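You operate a simulated robot arm through the tools that you are given. There is no shell and no other tool. Be economical: measure what you need, move in short steps, check, and stop when the job is done.

The job below is to be done with a simulated robot arm. You get a single attempt, and the scene is never put back.

## Task
Put things in order on the worktop by the laundry wall. At the end: the paint brush with green grip stands where the green hand balm tin stood; the green hand balm tin is on the white gift box; the paint brush with yellow grip is on the orange earbud case; the paint brush with blue grip is on the white paint tray; whatever was shut is shut again. Leave all else as you found it, and nothing knocked over.

Only the result counts: the job must be done as asked and must still hold three seconds after the hand-in. Knocking over, shifting, dropping, spilling or breaking anything else fails it.

## Robot
A 7-joint arm with a two-finger parallel gripper, fixed in place. Base frame: the origin is at the foot of the arm, x ahead of it, y to its left, z up; the work surface is at about z = 0.9. Readings come in m, rad, newtons and seconds.
With the tool pointing down near the work surface it reaches from about 0.3 to 0.68 m from the base axis. Its first joint turns from -1.152 to 1.152 rad. Payload 1.57 kg.
Tool frame: the origin (TCP) lies between the finger pads and is the grasp point; the fingertips stand 0.03 m ahead of it; z points along the fingers, y is the line along which they close. Largest opening 0.11 m; finger width 0.024, thickness 0.012; the body of the gripper, 0.048 by 0.112 m, starts 0.078 m behind the TCP.
Orientation is that of the tool frame in the base frame, as [roll, pitch, yaw] about the fixed x, y, z axes, in that order (R = Rz(yaw) Ry(pitch) Rx(roll)). With the fingers straight down and closing along the base's y, the tool's x points along the base's -x, its y along +y and its z along -z.

## Interface
- The arm moves only by the tool nudge_tool. Its argument "motion" is a list of rows, each an object (a shift or turn left out is 0, a gripper value left out holds the last) with "rot": the turn, a rotation vector about the tool's x, y, z in rad, a list of three; "translation": the shift along the tool's x, y, z in m, a list of three; "grip": the gripper command, from -1 (fully open) to 1 (shut), values between in proportion. In form: [{"rot": [ax, ay, az], "translation": [dx, dy, dz], "grip": grip}, ...]. A call has 1 to 8 rows; each row shifts and turns the commanded pose from where the row before left it, along the tool's axes as they then stand. Rows are played at 5 a second. More than 0.05 m and 0.15 rad between two rows, or a gripper value outside its range, and nothing of the call is played. A pose out of reach is approached as far as the arm can. The call stops where the force on the tool passes 40 N (or 10 N more than at its start, if that is more) or the arm is blocked; 0.2 s more then pass. Each finger travels about 0.108 m/s and halts on what it meets, pressing with about 29 N; the grip force reading is that of the motor and also rises with nothing between the fingers. The clock runs only during rows and for 0.2 s after the last one: add rows that do not move to give the fingers time. The reply holds the time, the measured pose of the TCP, the force on the tool along the base axes, the opening and the grip force, in the units named above and with some noise.
- Cameras (640 x 400 px; columns grow to the right, rows downward): "scene" is fixed at [0.1579, -0.3949, 1.3971]; the picture's right is [0.88, -0.48, 0.00], its down [-0.28, -0.51, -0.81] and it looks along [0.39, 0.71, -0.58] (base axes); focal length 283 px, centre (320, 200). "wrist" rides on the gripper at [-0.036, 0, -0.08] in the tool frame; the picture's right is [0.00, -1.00, 0.00], its down [0.97, 0.00, -0.24] and it looks along [0.24, 0.00, 0.97] (tool axes); focal length 218 px, centre (320, 200). There is no depth. A picture from a camera that has moved, and an enlarged one, comes with that camera's place and axes in the base frame and with its lens. The place of the scene camera against the robot may be out by one fixed shift of up to 0.018 m in any direction.
- grab_frame(camera): a new picture of that camera. It takes no simulated time.
- zoom(camera, box): a new picture of the part [left, top, right, bottom] of that camera's present view, enlarged. It takes no simulated time.
- close_job(): hands the job in; it is judged then, once.

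Go step by step. Nothing tells you positions but the pictures and the camera data: compare them with the known pose of the tool, close in by small moves and look again before you grip or let go. The budget is 120 turns and 84 pictures, counting those below and the enlarged ones. Unless the task says otherwise, let go and move clear before handing in, and close with one line.

The tools are called after ">>>" by a JSON object that holds its "op" and its "data". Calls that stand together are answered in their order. nudge_tool: Moves the arm, as the interface text tells. Its arguments: {"type":"object","properties":{"motion":{"type":"array"}},"required":["motion"]} The other tools are called the same way: grab_frame (camera) takes a picture; zoom (camera, box) takes an enlarged picture of a part of a camera's view; close_job () hands the job in.

At the start:

```text
time: 0.0
ee_pos: [0.324, 0.2767, 1.2358]
tool_rot: [-3.14, 0.0, 3.141]
wrist_force: [0.2, 0.5, -0.2]
opening: 0.1098
gripper_force: 0.2
```

scene: 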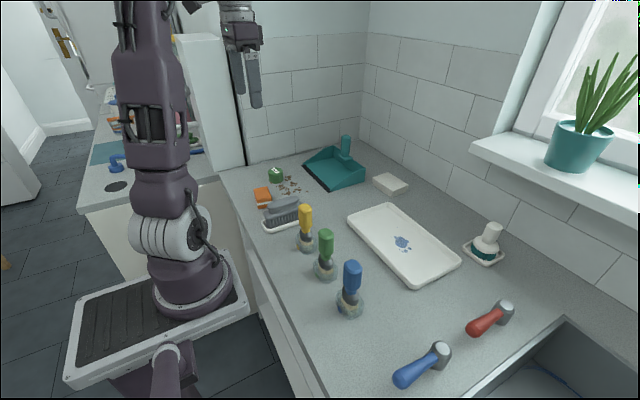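
wrist: 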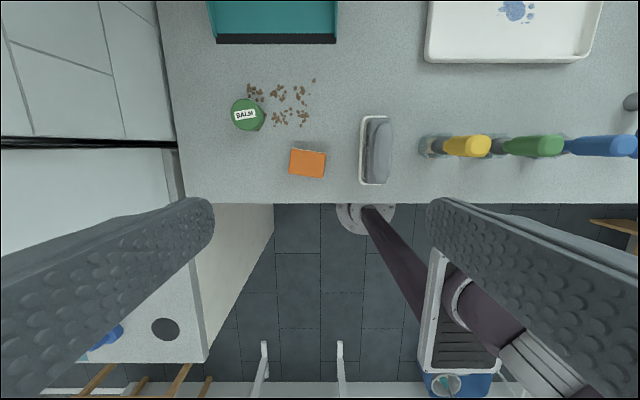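

I see the tin, the orange case, three standing brushes, the tray, and a white block that is probably the gift box. I'll look closer before moving.

>>> {"op": "zoom", "data": {"camera": "scene", "box": [230, 130, 390, 230]}}

>>> {"op": "zoom", "data": {"camera": "scene", "box": [280, 190, 440, 330]}}

>>> {"op": "zoom", "data": {"camera": "scene", "box": [350, 160, 520, 290]}}

```text
4.00 times, centred on (310, 180) of scene
camera zoom: at [0.1579, -0.3949, 1.3971], right [0.88, -0.48, 0.0], down [-0.28, -0.51, -0.81], along [0.39, 0.71, -0.58], focal length 1133 px, centre (360, 280)
```

zoom: 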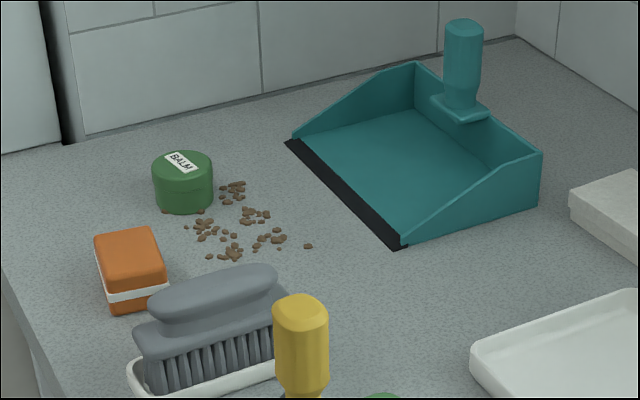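

```text
2.86 times, centred on (360, 260) of scene
camera zoom: at [0.1579, -0.3949, 1.3971], right [0.88, -0.48, 0.0], down [-0.28, -0.51, -0.81], along [0.39, 0.71, -0.58], focal length 810 px, centre (206, 29)
```

zoom: 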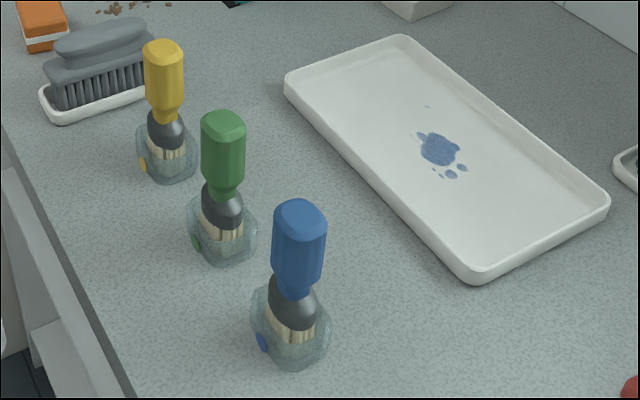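

```text
3.08 times, centred on (435, 225) of scene
camera zoom: at [0.1579, -0.3949, 1.3971], right [0.88, -0.48, 0.0], down [-0.28, -0.51, -0.81], along [0.39, 0.71, -0.58], focal length 872 px, centre (-34, 123)
```

zoom: 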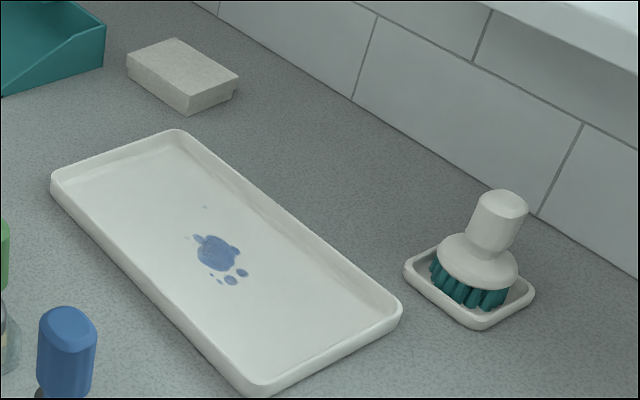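

The brushes stand in open glass cups, each about 0.1 m apart along x≈0.37. The tin is near (0.41, 0.39) and the gift box near (0.70, 0.15). The tin has to go first, so I'll move over it and turn the tool to face radially.

>>> {"op": "nudge_tool", "data": {"motion": [{"translation": [-0.025, 0.038, 0]}, {"translation": [-0.025, 0.038, 0]}, {"translation": [-0.026, 0.037, 0]}, {"rot": [0, 0, -0.15]}, {"rot": [0, 0, -0.15]}, {"rot": [0, 0, -0.15]}, {"rot": [0, 0, -0.15]}, {"rot": [0, 0, -0.15]}]}}

>>> {"op": "grab_frame", "data": {"camera": "wrist"}}

```text
time: 1.8
ee_pos: [0.3882, 0.3708, 1.2362]
tool_rot: [-3.142, 0.0, -2.389]
wrist_force: [0.1, -0.2, -0.4]
opening: 0.11
gripper_force: 0.0
out of reach, approached as far as the arm can: row 3
```

```text
78 pictures are left
camera wrist: at [0.4143, 0.3981, 1.3161], right [0.68, -0.73, 0.0], down [-0.71, -0.66, 0.24], along [-0.18, -0.16, -0.97], focal length 218 px, centre (320, 200)
```

wrist: 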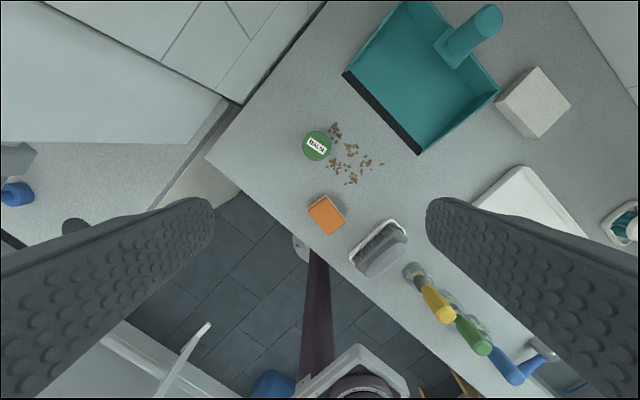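

The tin is at about (0.41, 0.40). I'll go down above it.

>>> {"op": "nudge_tool", "data": {"motion": [{"translation": [-0.009, 0, 0.045]}, {"translation": [-0.009, 0, 0.045]}, {"translation": [-0.009, 0, 0.045]}, {"translation": [-0.008, 0, 0.045]}, {}]}}

>>> {"op": "grab_frame", "data": {"camera": "wrist"}}

>>> {"op": "zoom", "data": {"camera": "wrist", "box": [480, 0, 640, 100]}}

```text
time: 3.0
ee_pos: [0.4117, 0.3946, 1.0557]
tool_rot: [3.141, 0.0, -2.392]
wrist_force: [-0.5, -0.1, 0.1]
opening: 0.1102
gripper_force: 0.0
```

```text
77 pictures are left
camera wrist: at [0.4381, 0.4213, 1.1365], right [0.68, -0.73, 0.0], down [-0.71, -0.66, 0.24], along [-0.18, -0.16, -0.97], focal length 218 px, centre (320, 200)
```

wrist: 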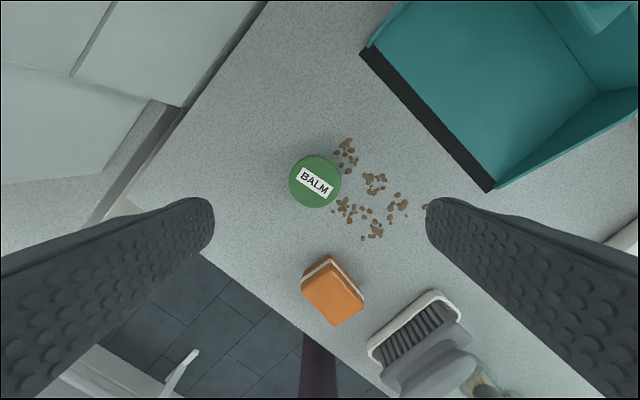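

```text
4.00 times, centred on (560, 50) of wrist
camera zoom: at [0.4381, 0.4213, 1.1365], right [0.68, -0.73, 0.0], down [-0.71, -0.66, 0.24], along [-0.18, -0.16, -0.97], focal length 873 px, centre (-640, 800)
```

zoom: 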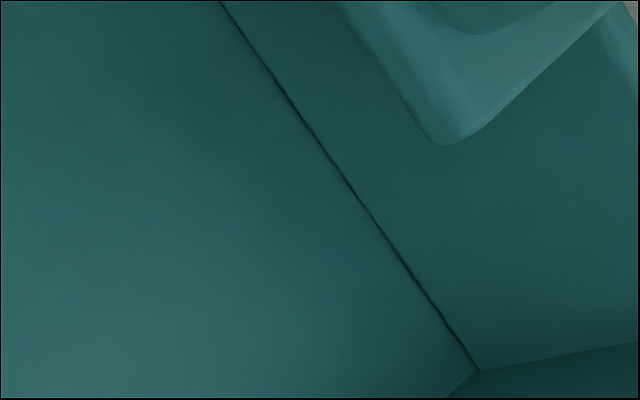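

The tin is centred at about (0.410, 0.403) with its top near 0.94. I'll tilt the tool outward by 0.45 rad so the far gift box is reachable later, then line up and go down partway.

>>> {"op": "nudge_tool", "data": {"motion": [{"translation": [0.002, 0.0076, 0]}, {"rot": [0, -0.15, 0]}, {"rot": [0, -0.15, 0]}, {"rot": [0, -0.15, 0]}, {"translation": [0.0174, 0, 0.036]}, {"translation": [0.0087, 0, 0.018]}, {}]}}

>>> {"op": "grab_frame", "data": {"camera": "wrist"}}

>>> {"op": "grab_frame", "data": {"camera": "scene"}}

```text
time: 4.6
ee_pos: [0.4053, 0.4018, 0.9958]
tool_rot: [3.14, 0.451, -2.392]
wrist_force: [-0.5, -0.2, -0.4]
opening: 0.11
gripper_force: 0.1
```

```text
75 pictures are left
camera wrist: at [0.4045, 0.4023, 1.084], right [0.68, -0.73, 0.0], down [-0.72, -0.67, -0.21], along [0.15, 0.14, -0.98], focal length 218 px, centre (320, 200)
```

wrist: 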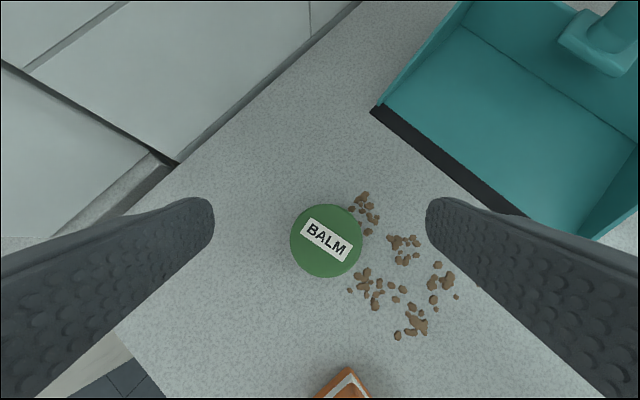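

```text
74 pictures are left
```

scene: 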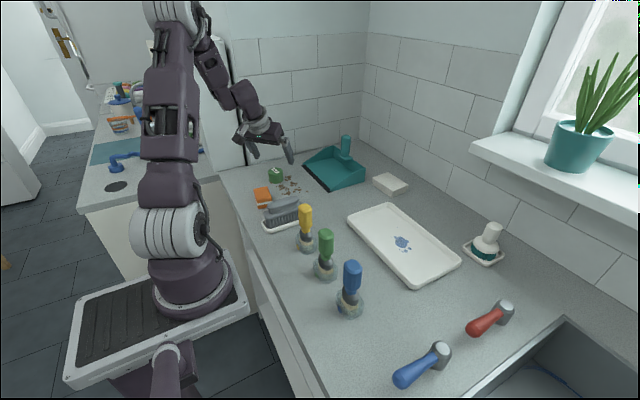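

The tin is almost centred, at (0.4095, 0.402). I'll finish going down and close the fingers on it.

>>> {"op": "nudge_tool", "data": {"motion": [{"translation": [0.0129, -0.0027, 0.0232]}, {"translation": [0.0129, 0, 0.0232]}, {}]}}

>>> {"op": "grab_frame", "data": {"camera": "wrist"}}

>>> {"op": "zoom", "data": {"camera": "scene", "box": [230, 130, 390, 230]}}

```text
time: 5.4
ee_pos: [0.4052, 0.3952, 0.9423]
tool_rot: [-3.13, 0.428, -2.39]
wrist_force: [-0.4, -0.9, 0.5]
opening: 0.1098
gripper_force: 0.1
```

```text
73 pictures are left
camera wrist: at [0.4046, 0.3969, 1.0311], right [0.68, -0.73, 0.01], down [-0.72, -0.67, -0.19], along [0.14, 0.12, -0.98], focal length 218 px, centre (320, 200)
```

wrist: 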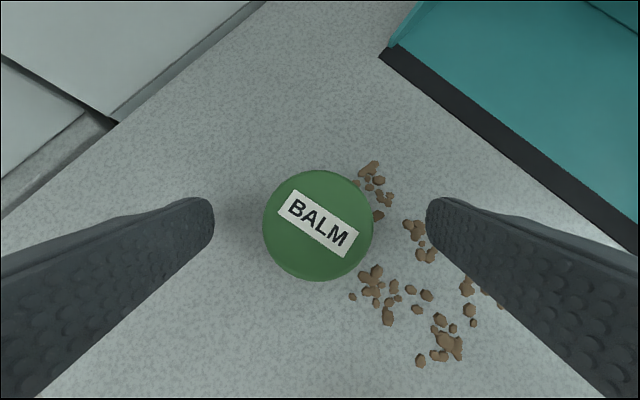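

```text
4.00 times, centred on (310, 180) of scene
camera zoom: at [0.1579, -0.3949, 1.3971], right [0.88, -0.48, 0.0], down [-0.28, -0.51, -0.81], along [0.39, 0.71, -0.58], focal length 1133 px, centre (360, 280)
```

zoom: 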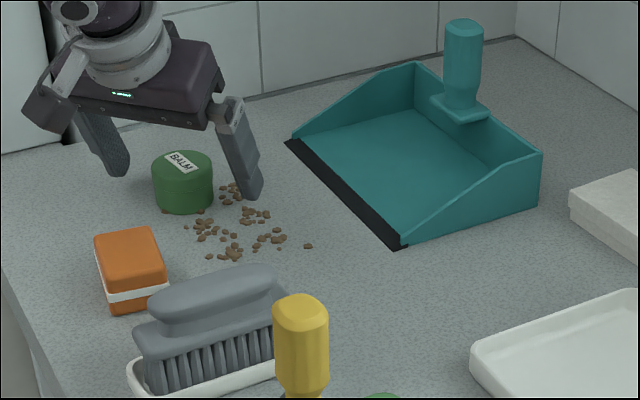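

The tin sits between the fingers, so I'll close now.

>>> {"op": "nudge_tool", "data": {"motion": [{"grip": 1}, {}, {}, {}]}}

>>> {"op": "zoom", "data": {"camera": "scene", "box": [230, 130, 390, 230]}}

```text
time: 6.4
ee_pos: [0.4056, 0.3942, 0.9435]
tool_rot: [-3.129, 0.428, -2.387]
wrist_force: [0.2, -0.2, -0.3]
opening: 0.0485
gripper_force: 29.0
```

```text
4.00 times, centred on (310, 180) of scene
camera zoom: at [0.1579, -0.3949, 1.3972], right [0.88, -0.48, 0.0], down [-0.28, -0.51, -0.81], along [0.39, 0.71, -0.58], focal length 1133 px, centre (360, 280)
```

zoom: 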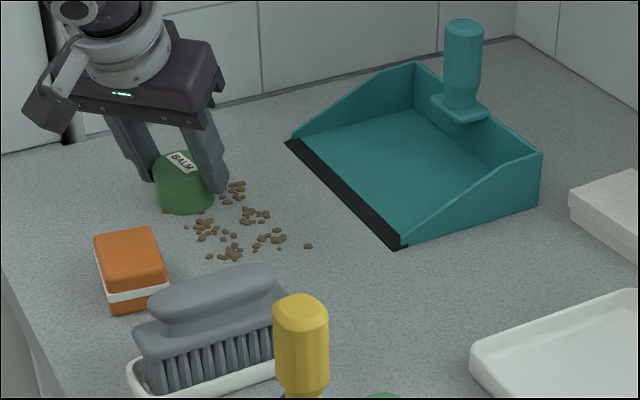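

The tin is held. I'll lift it straight up.

>>> {"op": "nudge_tool", "data": {"motion": [{"translation": [-0.0083, 0, -0.0182]}, {"translation": [-0.0166, 0, -0.0364]}, {"translation": [-0.0174, 0, -0.036]}, {"translation": [-0.0174, 0, -0.036]}, {"translation": [-0.0174, 0, -0.036]}, {}]}}

>>> {"op": "grab_frame", "data": {"camera": "wrist"}}

>>> {"op": "grab_frame", "data": {"camera": "scene"}}

```text
time: 7.8
ee_pos: [0.4035, 0.3926, 1.1231]
tool_rot: [3.141, 0.449, -2.392]
wrist_force: [1.2, -0.5, -1.1]
opening: 0.0481
gripper_force: 28.4
```

```text
70 pictures are left
camera wrist: at [0.4035, 0.394, 1.2105], right [0.68, -0.73, 0.0], down [-0.72, -0.67, -0.21], along [0.15, 0.14, -0.98], focal length 218 px, centre (320, 200)
```

wrist: 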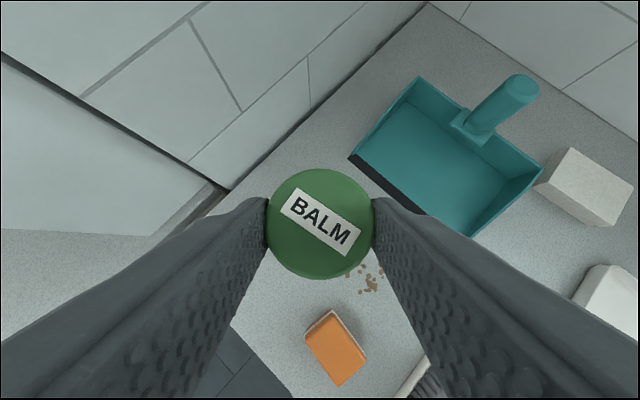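

```text
69 pictures are left
```

scene: 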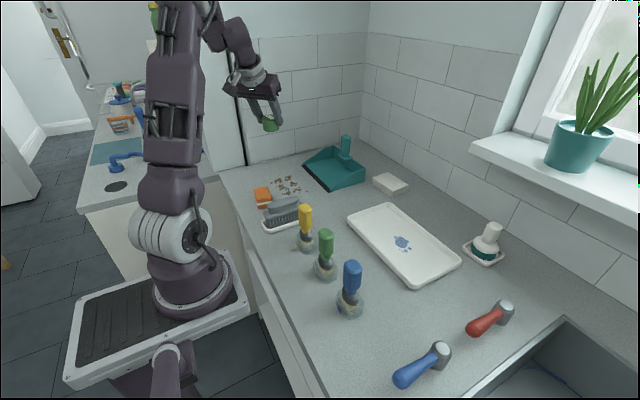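

The gift box looks to be near (0.705, 0.186) from the wrist and about the same from the scene once corrected. I'll turn the tool heading toward it and start the carry at height.

>>> {"op": "nudge_tool", "data": {"motion": [{"rot": [0.054, 0, 0.1115]}, {"rot": [0.054, 0, 0.1115]}, {"rot": [0.054, 0, 0.1115]}, {"rot": [0.054, 0, 0.1115]}, {"translation": [-0.0168, -0.0398, 0.0081]}, {"translation": [-0.0168, -0.0398, 0.0081]}, {"translation": [-0.0168, -0.0398, 0.0081]}, {"translation": [-0.0168, -0.0398, 0.0081]}]}}

>>> {"op": "nudge_tool", "data": {"motion": [{"translation": [-0.0168, -0.0398, 0.0081]}, {"translation": [-0.0168, -0.0398, 0.0081]}, {"translation": [-0.0168, -0.0398, 0.0081]}, {}]}}

>>> {"op": "grab_frame", "data": {"camera": "wrist"}}

```text
time: 9.6
ee_pos: [0.5152, 0.2604, 1.1224]
tool_rot: [-3.141, 0.451, -2.887]
wrist_force: [-0.3, -0.5, -1.0]
opening: 0.0484
gripper_force: 29.1
```

```text
time: 10.6
ee_pos: [0.6023, 0.1604, 1.127]
tool_rot: [-3.141, 0.45, -2.888]
wrist_force: [0.3, -0.7, -0.8]
opening: 0.0484
gripper_force: 29.0
```

```text
68 pictures are left
camera wrist: at [0.6008, 0.1615, 1.2143], right [0.25, -0.97, 0.0], down [-0.95, -0.25, -0.21], along [0.2, 0.05, -0.98], focal length 218 px, centre (320, 200)
```

wrist: 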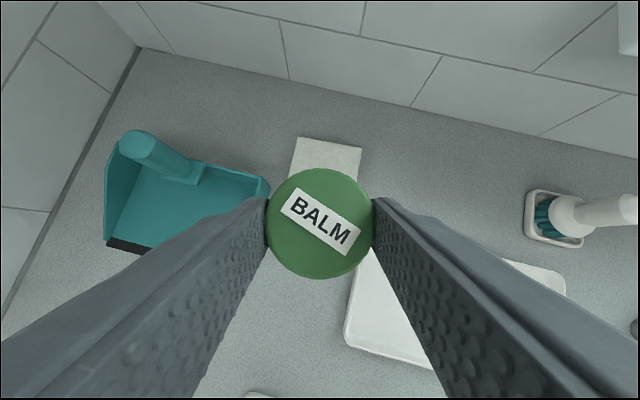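

The box's far edge runs at x≈0.743 between y 0.138 and 0.230, so its centre is about (0.70, 0.184) with the top near 0.93. I'll move over it and partway down.

>>> {"op": "nudge_tool", "data": {"motion": [{"translation": [-0.0093, -0.0005, 0.0342]}, {"translation": [-0.0093, -0.0005, 0.0342]}, {"translation": [-0.0093, -0.0005, 0.0342]}, {"translation": [-0.0093, -0.0005, 0.0342]}, {}]}}

>>> {"op": "grab_frame", "data": {"camera": "wrist"}}

>>> {"op": "zoom", "data": {"camera": "scene", "box": [310, 100, 470, 220]}}

```text
time: 11.8
ee_pos: [0.692, 0.1806, 1.0163]
tool_rot: [-3.141, 0.45, -2.886]
wrist_force: [0.6, 0.6, -0.5]
opening: 0.0486
gripper_force: 29.2
```

```text
67 pictures are left
camera wrist: at [0.6896, 0.1824, 1.1041], right [0.25, -0.97, 0.0], down [-0.95, -0.25, -0.21], along [0.2, 0.05, -0.98], focal length 218 px, centre (320, 200)
```

wrist: 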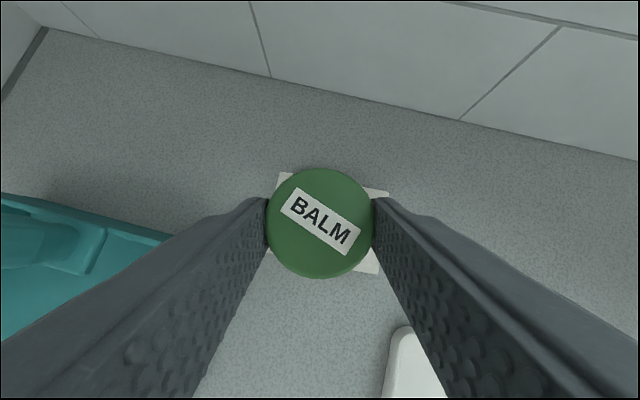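

```text
3.33 times, centred on (390, 160) of scene
camera zoom: at [0.1579, -0.3949, 1.3971], right [0.88, -0.48, 0.0], down [-0.28, -0.51, -0.81], along [0.39, 0.71, -0.58], focal length 944 px, centre (87, 333)
```

zoom: 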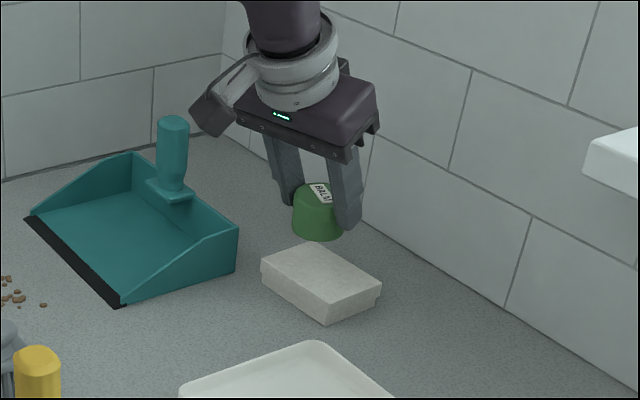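

The box centre comes out at about (0.712, 0.184), so I'll shift outward by 12 mm and lower.

>>> {"op": "nudge_tool", "data": {"motion": [{"translation": [-0.011, 0, 0.0053]}, {"translation": [0.0078, 0, 0.0162]}, {"translation": [0.0065, 0, 0.0135]}, {}, {}]}}

>>> {"op": "zoom", "data": {"camera": "scene", "box": [350, 140, 430, 200]}}

>>> {"op": "grab_frame", "data": {"camera": "wrist"}}

```text
time: 13.0
ee_pos: [0.7052, 0.1831, 0.9819]
tool_rot: [-3.139, 0.449, -2.886]
wrist_force: [0.6, -0.5, -0.9]
opening: 0.0482
gripper_force: 29.0
```

```text
6.67 times, centred on (390, 170) of scene
camera zoom: at [0.1579, -0.3949, 1.3971], right [0.88, -0.48, 0.0], down [-0.28, -0.51, -0.81], along [0.39, 0.71, -0.58], focal length 1889 px, centre (-147, 400)
```

zoom: 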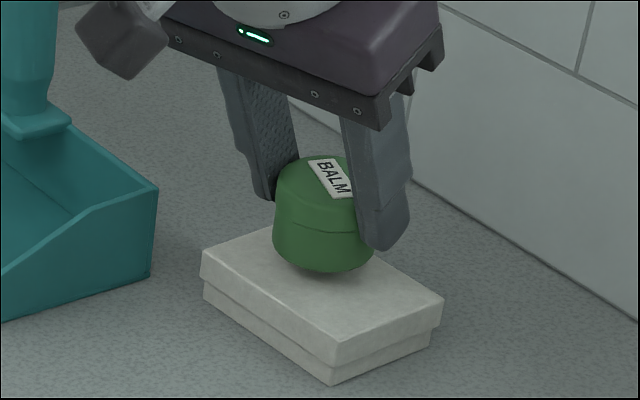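

```text
64 pictures are left
camera wrist: at [0.7019, 0.1841, 1.0707], right [0.25, -0.97, 0.0], down [-0.95, -0.25, -0.21], along [0.2, 0.05, -0.98], focal length 218 px, centre (320, 200)
```

wrist: 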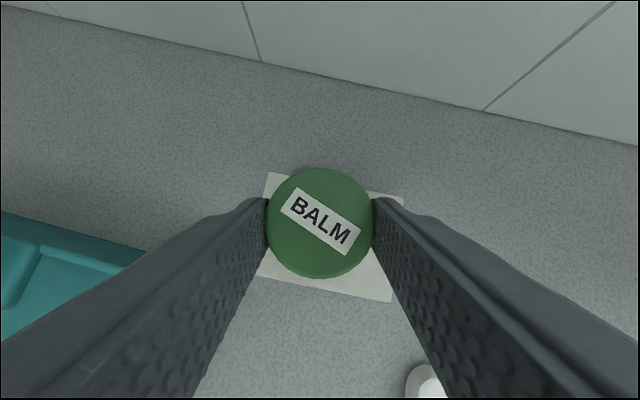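

The tin is centred over the box with a small gap below it. I'll lower it in small steps and watch the force.

>>> {"op": "nudge_tool", "data": {"motion": [{"translation": [0.0022, 0, 0.0045]}, {}]}}

>>> {"op": "nudge_tool", "data": {"motion": [{"translation": [0.0013, 0, 0.0027]}, {}]}}

>>> {"op": "zoom", "data": {"camera": "scene", "box": [350, 140, 430, 200]}}

```text
time: 13.6
ee_pos: [0.7048, 0.182, 0.9781]
tool_rot: [3.14, 0.449, -2.887]
wrist_force: [-0.7, 0.3, -1.3]
opening: 0.0487
gripper_force: 29.4
```

```text
time: 14.2
ee_pos: [0.7045, 0.1826, 0.975]
tool_rot: [3.14, 0.45, -2.888]
wrist_force: [0.6, -0.3, -1.0]
opening: 0.0482
gripper_force: 29.2
```

```text
6.67 times, centred on (390, 170) of scene
camera zoom: at [0.1579, -0.3949, 1.3971], right [0.88, -0.48, 0.0], down [-0.28, -0.51, -0.81], along [0.39, 0.71, -0.58], focal length 1889 px, centre (-147, 400)
```

zoom: 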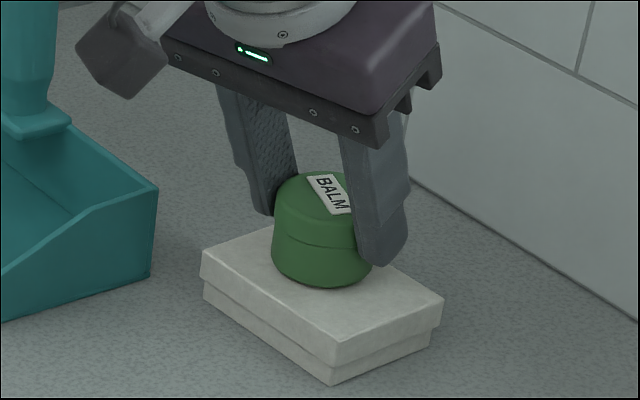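

There is no contact force yet, so I'll continue in steps of about 2 mm.

>>> {"op": "nudge_tool", "data": {"motion": [{"translation": [0.0009, 0, 0.0018]}, {}]}}

>>> {"op": "nudge_tool", "data": {"motion": [{"translation": [0.0006, 0, 0.0012]}, {}]}}

```text
time: 14.8
ee_pos: [0.705, 0.1827, 0.9729]
tool_rot: [-3.141, 0.451, -2.886]
wrist_force: [0.0, -0.5, -0.1]
opening: 0.0484
gripper_force: 28.7
```

```text
time: 15.4
ee_pos: [0.7033, 0.1821, 0.9721]
tool_rot: [-3.141, 0.449, -2.887]
wrist_force: [-0.5, -0.8, -0.1]
opening: 0.0484
gripper_force: 28.2
```

>>> {"op": "nudge_tool", "data": {"motion": [{"translation": [0.0007, 0, 0.0014]}, {}]}}

>>> {"op": "zoom", "data": {"camera": "scene", "box": [370, 155, 410, 195]}}

```text
time: 16.0
ee_pos: [0.7046, 0.1836, 0.9711]
tool_rot: [3.141, 0.453, -2.886]
wrist_force: [-1.7, -0.6, 16.4]
opening: 0.0484
gripper_force: 28.8
```

```text
10.00 times, centred on (390, 175) of scene
camera zoom: at [0.1575, -0.395, 1.3972], right [0.88, -0.48, 0.0], down [-0.28, -0.51, -0.81], along [0.39, 0.71, -0.58], focal length 2833 px, centre (-380, 450)
```

zoom: 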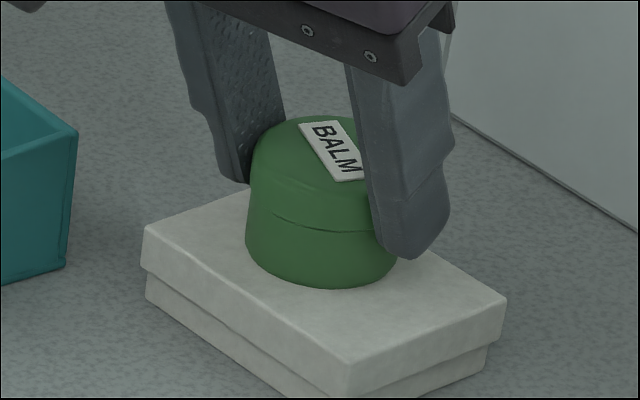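

The tin is in contact, so I'll release and back out along the tool axis.

>>> {"op": "nudge_tool", "data": {"motion": [{"grip": 0}, {"grip": -0.5}, {}, {"translation": [0, 0, -0.03]}, {"translation": [0, 0, -0.05]}, {"translation": [0, 0, -0.05]}, {"translation": [0, 0, -0.05], "grip": -1}, {}]}}

>>> {"op": "grab_frame", "data": {"camera": "scene"}}

>>> {"op": "grab_frame", "data": {"camera": "wrist"}}

```text
time: 17.8
ee_pos: [0.6289, 0.1613, 1.1357]
tool_rot: [-3.141, 0.45, -2.887]
wrist_force: [0.6, -0.3, 0.3]
opening: 0.11
gripper_force: 0.1
```

```text
61 pictures are left
```

scene: 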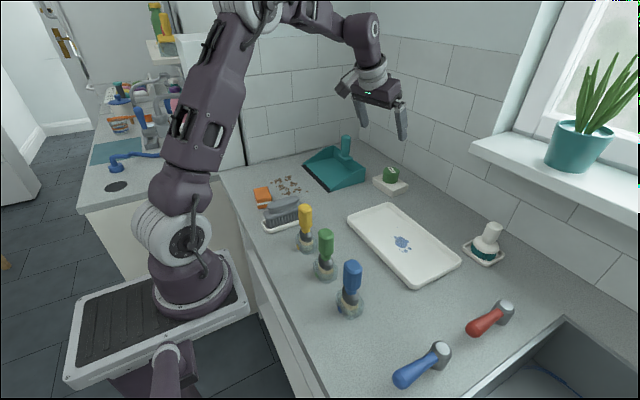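

```text
60 pictures are left
camera wrist: at [0.626, 0.1626, 1.2233], right [0.25, -0.97, 0.0], down [-0.95, -0.25, -0.21], along [0.2, 0.05, -0.98], focal length 218 px, centre (320, 200)
```

wrist: 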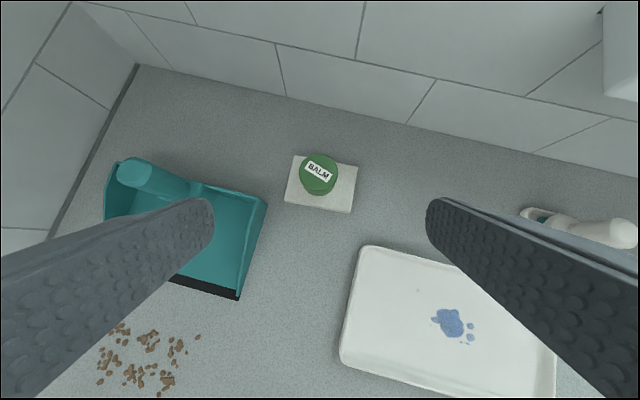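

The tin is on the box. Next is the green brush: I'll level the tool, set yaw to 0 and move back over the brush row.

>>> {"op": "nudge_tool", "data": {"motion": [{"rot": [0, 0.15, 0]}, {"rot": [0, 0.15, 0]}, {"rot": [0, 0.15, 0]}, {"rot": [0, 0, 0.128]}, {"rot": [0, 0, 0.126]}, {"translation": [0.038, -0.0259, 0]}, {"translation": [0.038, -0.0259, 0]}, {"translation": [0.038, -0.0259, 0]}]}}

>>> {"op": "nudge_tool", "data": {"motion": [{"translation": [0.038, -0.0259, 0]}, {"translation": [0.038, -0.0259, 0]}, {"translation": [0.038, -0.0259, 0]}, {"translation": [0.038, -0.0259, 0]}, {}]}}

>>> {"op": "grab_frame", "data": {"camera": "wrist"}}

```text
time: 19.6
ee_pos: [0.6233, 0.1627, 1.128]
tool_rot: [3.141, 0.0, -3.14]
wrist_force: [-0.6, -0.4, 0.5]
opening: 0.1101
gripper_force: 0.1
out of reach, approached as far as the arm can: row 3, 6, 7, 8
```

```text
time: 20.8
ee_pos: [0.6228, 0.1606, 1.1289]
tool_rot: [-3.141, -0.001, 3.14]
wrist_force: [0.2, 0.2, -0.3]
opening: 0.1098
gripper_force: 0.0
out of reach, approached as far as the arm can: row 1, 2, 3, 4
```

```text
59 pictures are left
camera wrist: at [0.659, 0.1632, 1.2083], right [0.0, -1.0, 0.0], down [-0.97, 0.0, 0.24], along [-0.24, 0.0, -0.97], focal length 218 px, centre (320, 200)
```

wrist: 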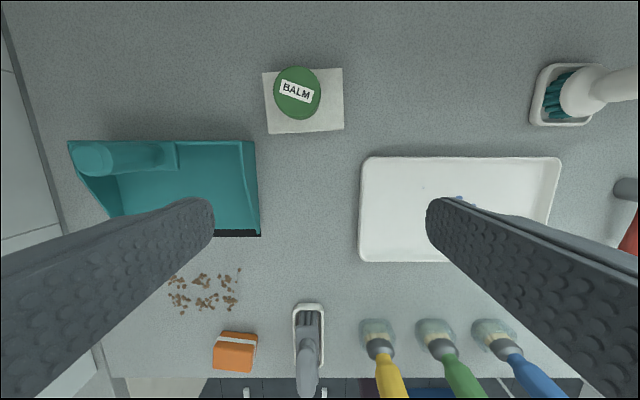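

The arm is stuck at a reach limit at this height. I'll try going down a little and inward.

>>> {"op": "nudge_tool", "data": {"motion": [{"translation": [0.04, 0, 0.02]}, {"translation": [0.04, -0.02, 0.01]}, {"translation": [0.04, -0.02, 0]}]}}

```text
time: 21.6
ee_pos: [0.6226, 0.1617, 1.128]
tool_rot: [3.141, 0.001, -3.141]
wrist_force: [-0.3, -0.3, 0.3]
opening: 0.1099
gripper_force: 0.2
out of reach, approached as far as the arm can: row 1, 2, 3
```

Still stuck. I'll put back some outward tilt, which the arm could reach before, and then retract.

>>> {"op": "nudge_tool", "data": {"motion": [{"rot": [0, -0.15, 0]}, {"rot": [0, -0.15, 0]}, {}]}}

```text
time: 22.4
ee_pos: [0.6289, 0.1696, 1.1353]
tool_rot: [3.14, 0.3, 3.141]
wrist_force: [-0.4, -0.8, -0.4]
opening: 0.11
gripper_force: 0.1
out of reach, approached as far as the arm can: row 1
```

>>> {"op": "nudge_tool", "data": {"motion": [{"translation": [0.036, -0.025, -0.011]}, {"translation": [0.036, -0.025, -0.011]}, {"translation": [0.036, -0.025, -0.011]}, {"translation": [0.036, -0.025, -0.011]}, {}]}}

```text
time: 23.6
ee_pos: [0.4795, 0.074, 1.1356]
tool_rot: [-3.14, 0.301, 3.141]
wrist_force: [0.4, 0.4, 0.7]
opening: 0.1101
gripper_force: 0.0
```

>>> {"op": "nudge_tool", "data": {"motion": [{"rot": [0, 0.15, 0]}, {"rot": [0, 0.15, 0]}, {"translation": [0.038, -0.031, 0]}, {"translation": [0.038, -0.031, 0]}, {"translation": [0.038, -0.031, 0]}, {}]}}

>>> {"op": "grab_frame", "data": {"camera": "wrist"}}

```text
time: 25.0
ee_pos: [0.3628, -0.0197, 1.1314]
tool_rot: [3.141, 0.001, -3.141]
wrist_force: [-0.6, 0.2, -0.9]
opening: 0.1099
gripper_force: 0.1
```

```text
58 pictures are left
camera wrist: at [0.4008, -0.0179, 1.2111], right [0.0, -1.0, 0.0], down [-0.97, 0.0, 0.24], along [-0.24, 0.0, -0.97], focal length 218 px, centre (320, 200)
```

wrist: 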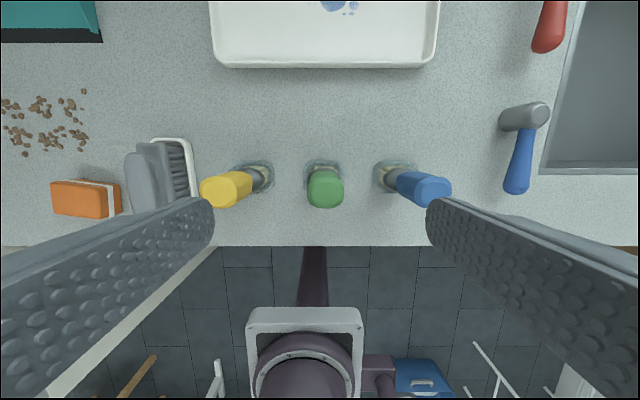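

The green grip top is at about (0.3645, -0.022), with the neighbours 88 mm to either side. I'll narrow the opening and go partway down.

>>> {"op": "nudge_tool", "data": {"motion": [{"translation": [-0.0017, -0.0027, 0.03], "grip": -0.4}, {"translation": [0, 0, 0.03]}, {"translation": [0, 0, 0.015]}, {}]}}

>>> {"op": "grab_frame", "data": {"camera": "wrist"}}

>>> {"op": "zoom", "data": {"camera": "scene", "box": [270, 180, 400, 320]}}

```text
time: 26.0
ee_pos: [0.3654, -0.0241, 1.0552]
tool_rot: [3.141, -0.002, 3.142]
wrist_force: [0.3, -0.2, -0.2]
opening: 0.077
gripper_force: 0.1
```

```text
57 pictures are left
camera wrist: at [0.4025, -0.0211, 1.1366], right [0.0, -1.0, 0.0], down [-0.97, 0.0, 0.24], along [-0.24, 0.0, -0.97], focal length 218 px, centre (320, 200)
```

wrist: 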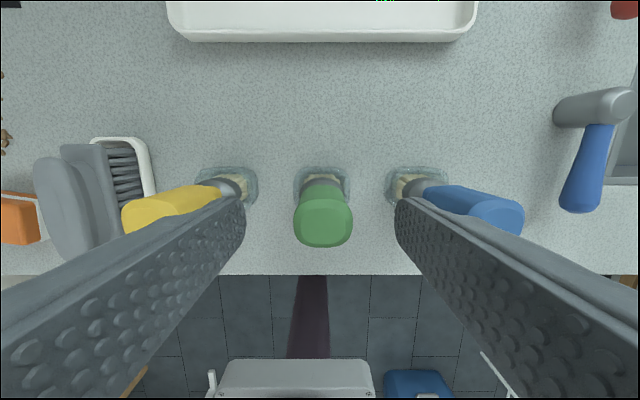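

```text
2.86 times, centred on (335, 250) of scene
camera zoom: at [0.1579, -0.3949, 1.3971], right [0.88, -0.48, 0.0], down [-0.28, -0.51, -0.81], along [0.39, 0.71, -0.58], focal length 810 px, centre (277, 57)
```

zoom: 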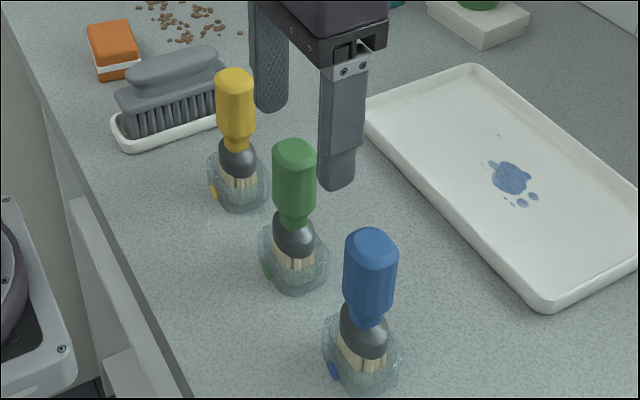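

The fingers are well aligned with the green grip. I'll go down to z≈0.992 and grip it.

>>> {"op": "nudge_tool", "data": {"motion": [{"translation": [0, 0.001, 0.033]}, {"translation": [0, 0, 0.03]}, {}]}}

>>> {"op": "zoom", "data": {"camera": "scene", "box": [270, 180, 400, 320]}}

>>> {"op": "grab_frame", "data": {"camera": "wrist"}}

```text
time: 26.8
ee_pos: [0.3648, -0.023, 0.9931]
tool_rot: [3.141, 0.0, -3.14]
wrist_force: [0.2, -0.3, -0.2]
opening: 0.077
gripper_force: 0.1
```

```text
2.86 times, centred on (335, 250) of scene
camera zoom: at [0.1579, -0.3949, 1.3971], right [0.88, -0.48, 0.0], down [-0.28, -0.51, -0.81], along [0.39, 0.71, -0.58], focal length 810 px, centre (277, 57)
```

zoom: 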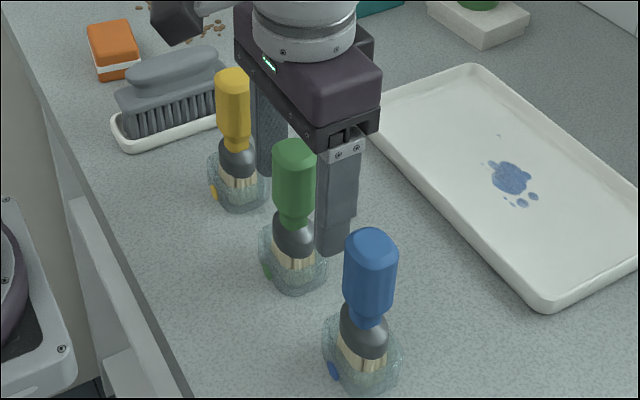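

```text
54 pictures are left
camera wrist: at [0.4024, -0.0211, 1.0732], right [0.0, -1.0, 0.0], down [-0.97, 0.0, 0.24], along [-0.24, 0.0, -0.97], focal length 218 px, centre (320, 200)
```

wrist: 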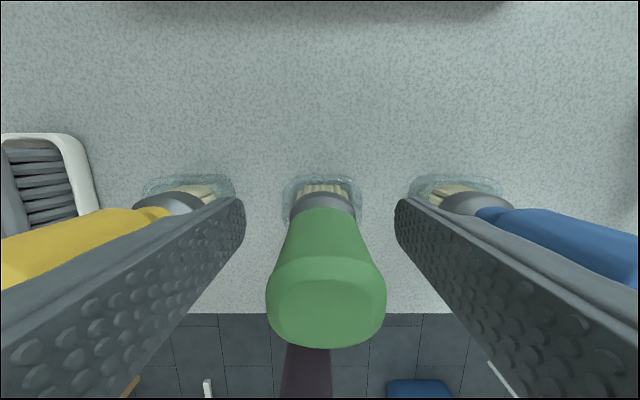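

The green grip is centred between the pads, so I'll close on it.

>>> {"op": "nudge_tool", "data": {"motion": [{"grip": 1}, {}, {}, {}]}}

>>> {"op": "zoom", "data": {"camera": "scene", "box": [270, 180, 400, 320]}}

```text
time: 27.8
ee_pos: [0.3659, -0.0232, 0.9933]
tool_rot: [-3.141, -0.001, -3.141]
wrist_force: [-0.1, -0.5, -0.1]
opening: 0.0327
gripper_force: 29.1
```

```text
2.86 times, centred on (335, 250) of scene
camera zoom: at [0.1579, -0.3949, 1.3971], right [0.88, -0.48, 0.0], down [-0.28, -0.51, -0.81], along [0.39, 0.71, -0.58], focal length 810 px, centre (277, 57)
```

zoom: 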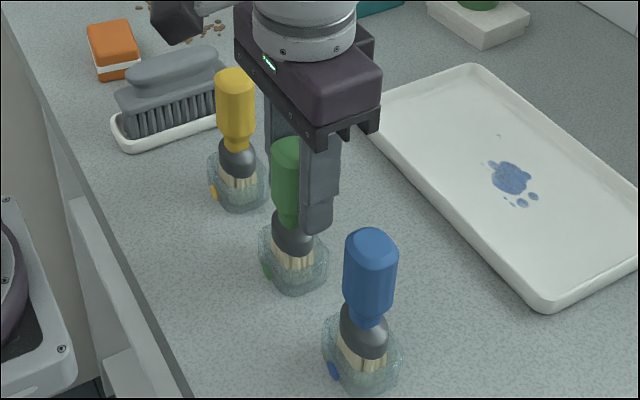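

Gripped. I'll lift it straight up, slowly at first.

>>> {"op": "nudge_tool", "data": {"motion": [{"translation": [0, 0, -0.015]}, {"translation": [0, 0, -0.025]}, {"translation": [0, 0, -0.03]}, {"translation": [0, 0, -0.03]}, {}]}}

>>> {"op": "zoom", "data": {"camera": "scene", "box": [270, 130, 400, 320]}}

```text
time: 29.0
ee_pos: [0.3665, -0.0225, 1.0936]
tool_rot: [-3.141, 0.0, 3.141]
wrist_force: [0.1, 0.7, -0.3]
opening: 0.0328
gripper_force: 29.3
```

```text
2.11 times, centred on (335, 225) of scene
camera zoom: at [0.1579, -0.3949, 1.3971], right [0.88, -0.48, 0.0], down [-0.28, -0.51, -0.81], along [0.39, 0.71, -0.58], focal length 596 px, centre (288, 147)
```

zoom: 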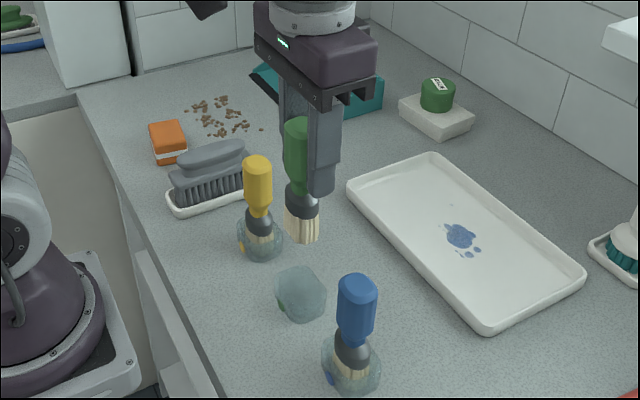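

The brush came out cleanly. I'll raise it above the yellow brush and carry it toward the tin's spot.

>>> {"op": "nudge_tool", "data": {"motion": [{"translation": [0, 0, -0.034]}, {"translation": [0, 0, -0.034]}, {"translation": [-0.0048, 0.0472, 0]}, {"translation": [-0.0048, 0.0472, 0]}, {"translation": [-0.0048, 0.0472, 0]}, {"translation": [-0.0048, 0.0472, 0]}, {"translation": [-0.0048, 0.0472, 0]}, {"translation": [-0.0048, 0.0472, 0]}]}}

>>> {"op": "nudge_tool", "data": {"motion": [{"translation": [-0.0048, 0.0472, 0]}, {"translation": [-0.0048, 0.0472, 0]}, {"translation": [-0.0048, 0.0472, 0]}, {}]}}

>>> {"op": "grab_frame", "data": {"camera": "wrist"}}

```text
time: 30.8
ee_pos: [0.3999, 0.2616, 1.1648]
tool_rot: [-3.141, -0.002, -3.14]
wrist_force: [0.0, -0.2, -0.4]
opening: 0.0327
gripper_force: 29.2
```

```text
time: 31.8
ee_pos: [0.4112, 0.4027, 1.1659]
tool_rot: [-3.139, 0.001, -3.141]
wrist_force: [0.0, 0.1, -0.2]
opening: 0.0329
gripper_force: 29.2
```

```text
51 pictures are left
camera wrist: at [0.4477, 0.4052, 1.2456], right [0.0, -1.0, 0.0], down [-0.97, 0.0, 0.24], along [-0.24, 0.0, -0.97], focal length 218 px, centre (320, 200)
```

wrist: 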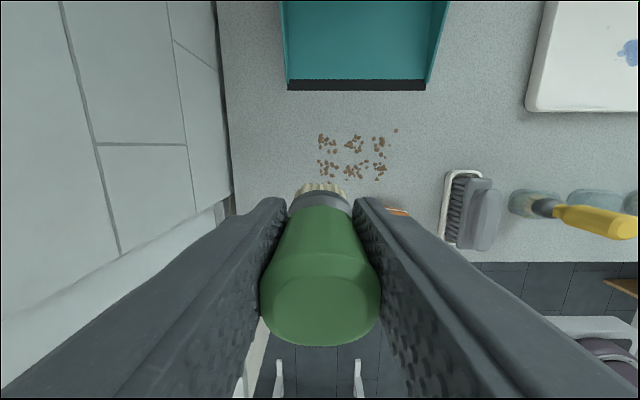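

The brush is over the target spot. I'll lower it to just above the worktop.

>>> {"op": "nudge_tool", "data": {"motion": [{"translation": [0.0015, 0, 0.04]}, {"translation": [0, 0, 0.04]}, {"translation": [0, 0, 0.04]}, {"translation": [0, 0, 0.036]}, {}]}}

>>> {"op": "zoom", "data": {"camera": "scene", "box": [230, 100, 360, 220]}}

>>> {"op": "grab_frame", "data": {"camera": "wrist"}}

```text
time: 33.0
ee_pos: [0.4109, 0.4013, 1.0087]
tool_rot: [-3.14, 0.001, -3.141]
wrist_force: [-0.6, -0.4, -1.3]
opening: 0.0327
gripper_force: 29.2
```

```text
3.33 times, centred on (295, 160) of scene
camera zoom: at [0.1579, -0.3949, 1.3972], right [0.88, -0.48, 0.0], down [-0.28, -0.51, -0.81], along [0.39, 0.71, -0.58], focal length 944 px, centre (403, 333)
```

zoom: 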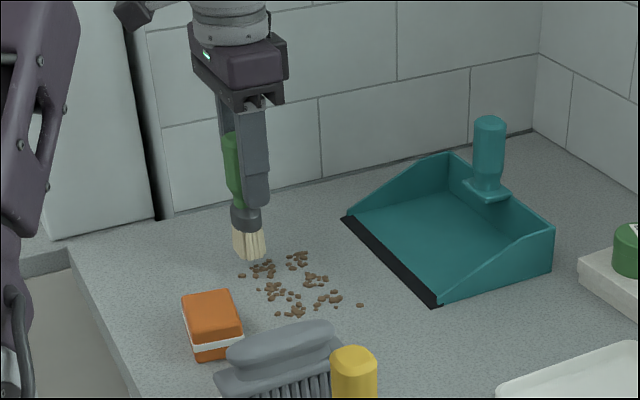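

```text
49 pictures are left
camera wrist: at [0.446, 0.4046, 1.089], right [0.0, -1.0, 0.0], down [-0.97, 0.0, 0.24], along [-0.24, 0.0, -0.97], focal length 218 px, centre (320, 200)
```

wrist: 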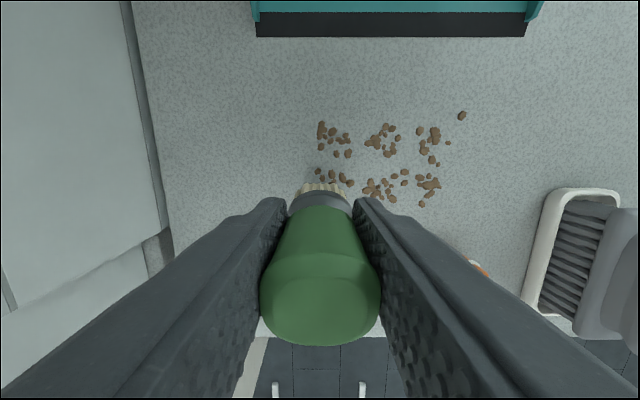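

The brush hangs about 15 mm above the spot. I'll lower it gently until it makes contact.

>>> {"op": "nudge_tool", "data": {"motion": [{"translation": [0.002, 0, 0.006]}, {"translation": [0, 0, 0.006]}, {}]}}

>>> {"op": "nudge_tool", "data": {"motion": [{"translation": [0, 0, 0.002]}, {}]}}

>>> {"op": "nudge_tool", "data": {"motion": [{"translation": [0, 0, 0.002]}, {}]}}

>>> {"op": "zoom", "data": {"camera": "scene", "box": [250, 130, 320, 200]}}

```text
time: 33.8
ee_pos: [0.4053, 0.4015, 0.9947]
tool_rot: [-3.141, 0.0, -3.141]
wrist_force: [0.5, -0.6, -0.7]
opening: 0.0327
gripper_force: 29.1
```

```text
time: 34.4
ee_pos: [0.407, 0.4012, 0.9912]
tool_rot: [-3.14, 0.001, -3.14]
wrist_force: [0.3, 0.4, 0.2]
opening: 0.0327
gripper_force: 29.1
```

```text
time: 35.0
ee_pos: [0.4064, 0.4021, 0.9901]
tool_rot: [3.14, -0.001, -3.141]
wrist_force: [0.4, -0.1, -0.9]
opening: 0.033
gripper_force: 29.0
```

```text
5.71 times, centred on (285, 165) of scene
camera zoom: at [0.1579, -0.3949, 1.3972], right [0.88, -0.48, 0.0], down [-0.28, -0.51, -0.81], along [0.39, 0.71, -0.58], focal length 1619 px, centre (520, 400)
```

zoom: 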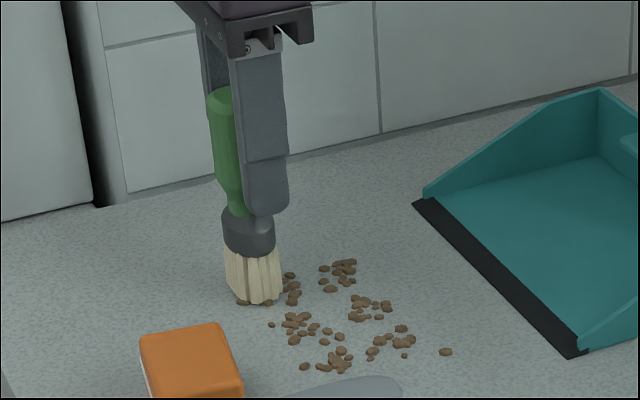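

No contact yet. I'll correct x by 2 mm and keep lowering.

>>> {"op": "nudge_tool", "data": {"motion": [{"translation": [-0.0025, 0, 0.001]}, {}]}}

>>> {"op": "nudge_tool", "data": {"motion": [{"translation": [0, 0, 0.0015]}, {}]}}

>>> {"op": "nudge_tool", "data": {"motion": [{"translation": [0, 0, 0.001]}, {}]}}

```text
time: 35.6
ee_pos: [0.409, 0.4012, 0.9919]
tool_rot: [-3.14, 0.0, -3.14]
wrist_force: [-0.6, 0.6, -1.1]
opening: 0.0326
gripper_force: 29.2
```

```text
time: 36.2
ee_pos: [0.4089, 0.4028, 0.9896]
tool_rot: [-3.142, 0.0, -3.141]
wrist_force: [0.0, 1.2, -1.1]
opening: 0.0331
gripper_force: 29.1
```

```text
time: 36.8
ee_pos: [0.4083, 0.4023, 0.9893]
tool_rot: [3.141, -0.001, 3.141]
wrist_force: [-0.2, 0.9, 1.2]
opening: 0.0326
gripper_force: 28.9
```

>>> {"op": "nudge_tool", "data": {"motion": [{"translation": [0, 0, 0.001]}, {}]}}

>>> {"op": "nudge_tool", "data": {"motion": [{"translation": [0, 0, 0.001]}, {}]}}

```text
time: 37.4
ee_pos: [0.4088, 0.4017, 0.988]
tool_rot: [3.141, 0.003, -3.14]
wrist_force: [-2.0, -2.6, 18.3]
opening: 0.0329
gripper_force: 29.4
```

```text
time: 38.0
ee_pos: [0.41, 0.401, 0.9865]
tool_rot: [3.141, 0.002, 3.141]
wrist_force: [-0.2, 2.0, 28.4]
opening: 0.0328
gripper_force: 29.6
```

The brush is in contact. I'll ease off 1 mm, release, and go straight up.

>>> {"op": "nudge_tool", "data": {"motion": [{"translation": [0, 0, -0.001]}, {"grip": 0.2}, {"grip": -0.2}, {"grip": -0.5}, {}, {"translation": [0, 0, -0.03]}, {"translation": [0, 0, -0.05]}, {"translation": [0, 0, -0.05]}]}}

>>> {"op": "zoom", "data": {"camera": "scene", "box": [230, 100, 360, 220]}}

>>> {"op": "grab_frame", "data": {"camera": "wrist"}}

```text
time: 39.8
ee_pos: [0.4106, 0.4029, 1.1185]
tool_rot: [3.141, 0.0, -3.139]
wrist_force: [0.5, 0.0, 0.2]
opening: 0.0826
gripper_force: 0.0
```

```text
3.33 times, centred on (295, 160) of scene
camera zoom: at [0.1579, -0.3949, 1.3971], right [0.88, -0.48, 0.0], down [-0.28, -0.51, -0.81], along [0.39, 0.71, -0.58], focal length 944 px, centre (403, 333)
```

zoom: 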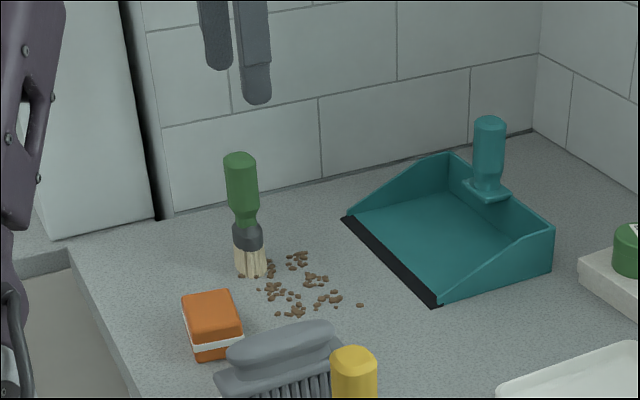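

```text
46 pictures are left
camera wrist: at [0.4474, 0.4049, 1.199], right [0.0, -1.0, 0.0], down [-0.97, 0.0, 0.24], along [-0.24, 0.0, -0.97], focal length 218 px, centre (320, 200)
```

wrist: 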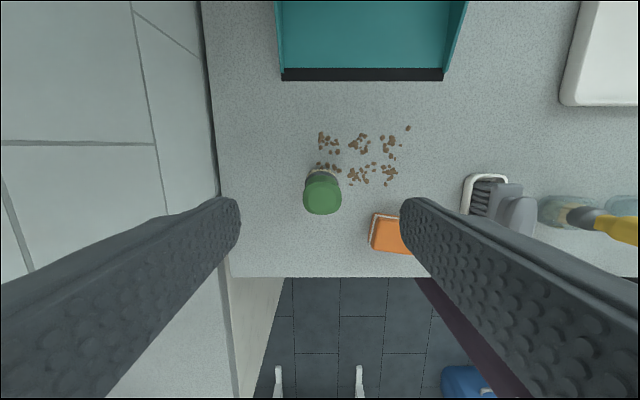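

The green brush is standing on the spot. I'll move next to the orange case to measure it.

>>> {"op": "nudge_tool", "data": {"motion": [{"translation": [0.02, -0.035, -0.01]}, {"translation": [0.02, -0.035, 0]}, {"translation": [0.01, -0.04, 0]}, {}]}}

>>> {"op": "grab_frame", "data": {"camera": "wrist"}}

```text
time: 40.8
ee_pos: [0.3576, 0.2912, 1.127]
tool_rot: [3.14, -0.001, -3.141]
wrist_force: [0.2, -0.2, 0.9]
opening: 0.0827
gripper_force: 0.0
```

```text
45 pictures are left
camera wrist: at [0.3937, 0.2938, 1.2079], right [0.0, -1.0, 0.0], down [-0.97, 0.0, 0.24], along [-0.24, 0.0, -0.97], focal length 218 px, centre (320, 200)
```

wrist: 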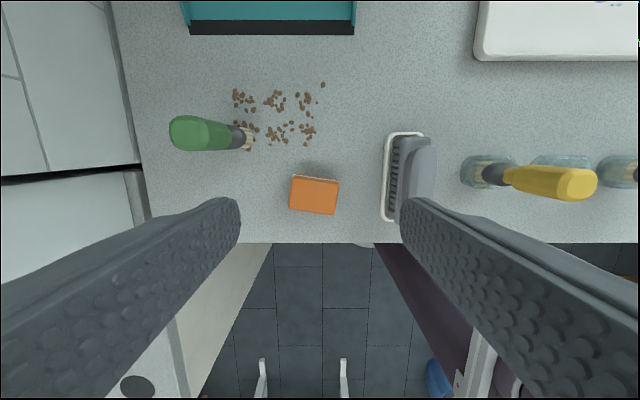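

The case top is centred at about (0.332, 0.3016), roughly 0.06 × 0.04 m. I'll go above the yellow brush now.

>>> {"op": "nudge_tool", "data": {"motion": [{"translation": [-0.0014, -0.0454, 0]}, {"translation": [-0.0014, -0.0454, 0]}, {"translation": [-0.0014, -0.0454, 0]}, {"translation": [-0.0014, -0.0454, 0], "grip": -0.35}, {"translation": [-0.0014, -0.0454, 0]}, {}]}}

>>> {"op": "grab_frame", "data": {"camera": "wrist"}}

```text
time: 42.2
ee_pos: [0.3654, 0.0652, 1.1257]
tool_rot: [3.14, 0.001, 3.142]
wrist_force: [-0.5, 0.4, -0.8]
opening: 0.0743
gripper_force: 0.1
```

```text
44 pictures are left
camera wrist: at [0.402, 0.0664, 1.2057], right [0.0, -1.0, 0.0], down [-0.97, 0.0, 0.24], along [-0.24, 0.0, -0.97], focal length 218 px, centre (320, 200)
```

wrist: 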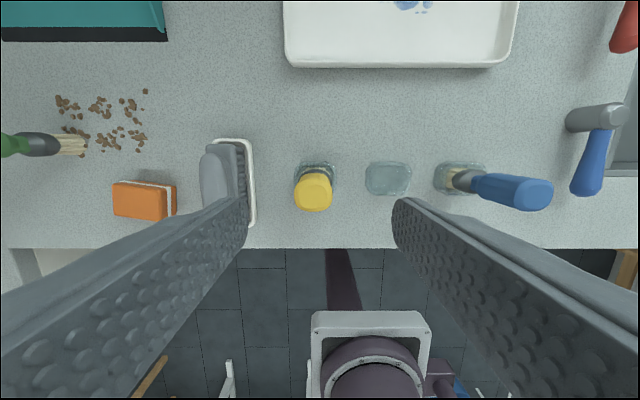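

Yellow's grip top is about 4 mm to the +y side. I'll shift and go down.

>>> {"op": "nudge_tool", "data": {"motion": [{"translation": [0.001, 0.0035, 0.04]}, {"translation": [0, 0, 0.03]}, {}]}}

>>> {"op": "grab_frame", "data": {"camera": "wrist"}}

```text
time: 43.0
ee_pos: [0.3638, 0.0698, 1.0556]
tool_rot: [3.141, 0.001, 3.14]
wrist_force: [-0.6, 0.1, 0.8]
opening: 0.0742
gripper_force: 0.2
```

```text
43 pictures are left
camera wrist: at [0.4008, 0.072, 1.1357], right [0.0, -1.0, 0.0], down [-0.97, 0.0, 0.24], along [-0.24, 0.0, -0.97], focal length 218 px, centre (320, 200)
```

wrist: 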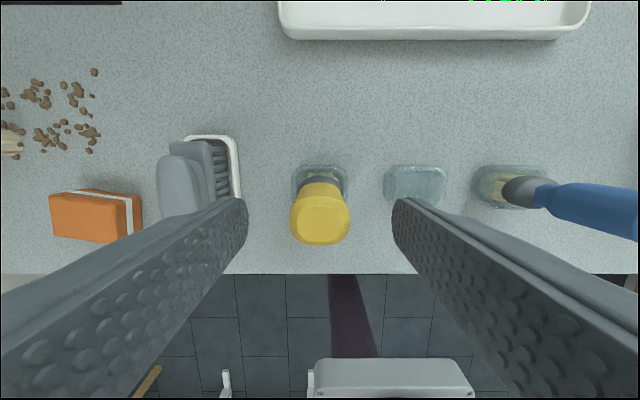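

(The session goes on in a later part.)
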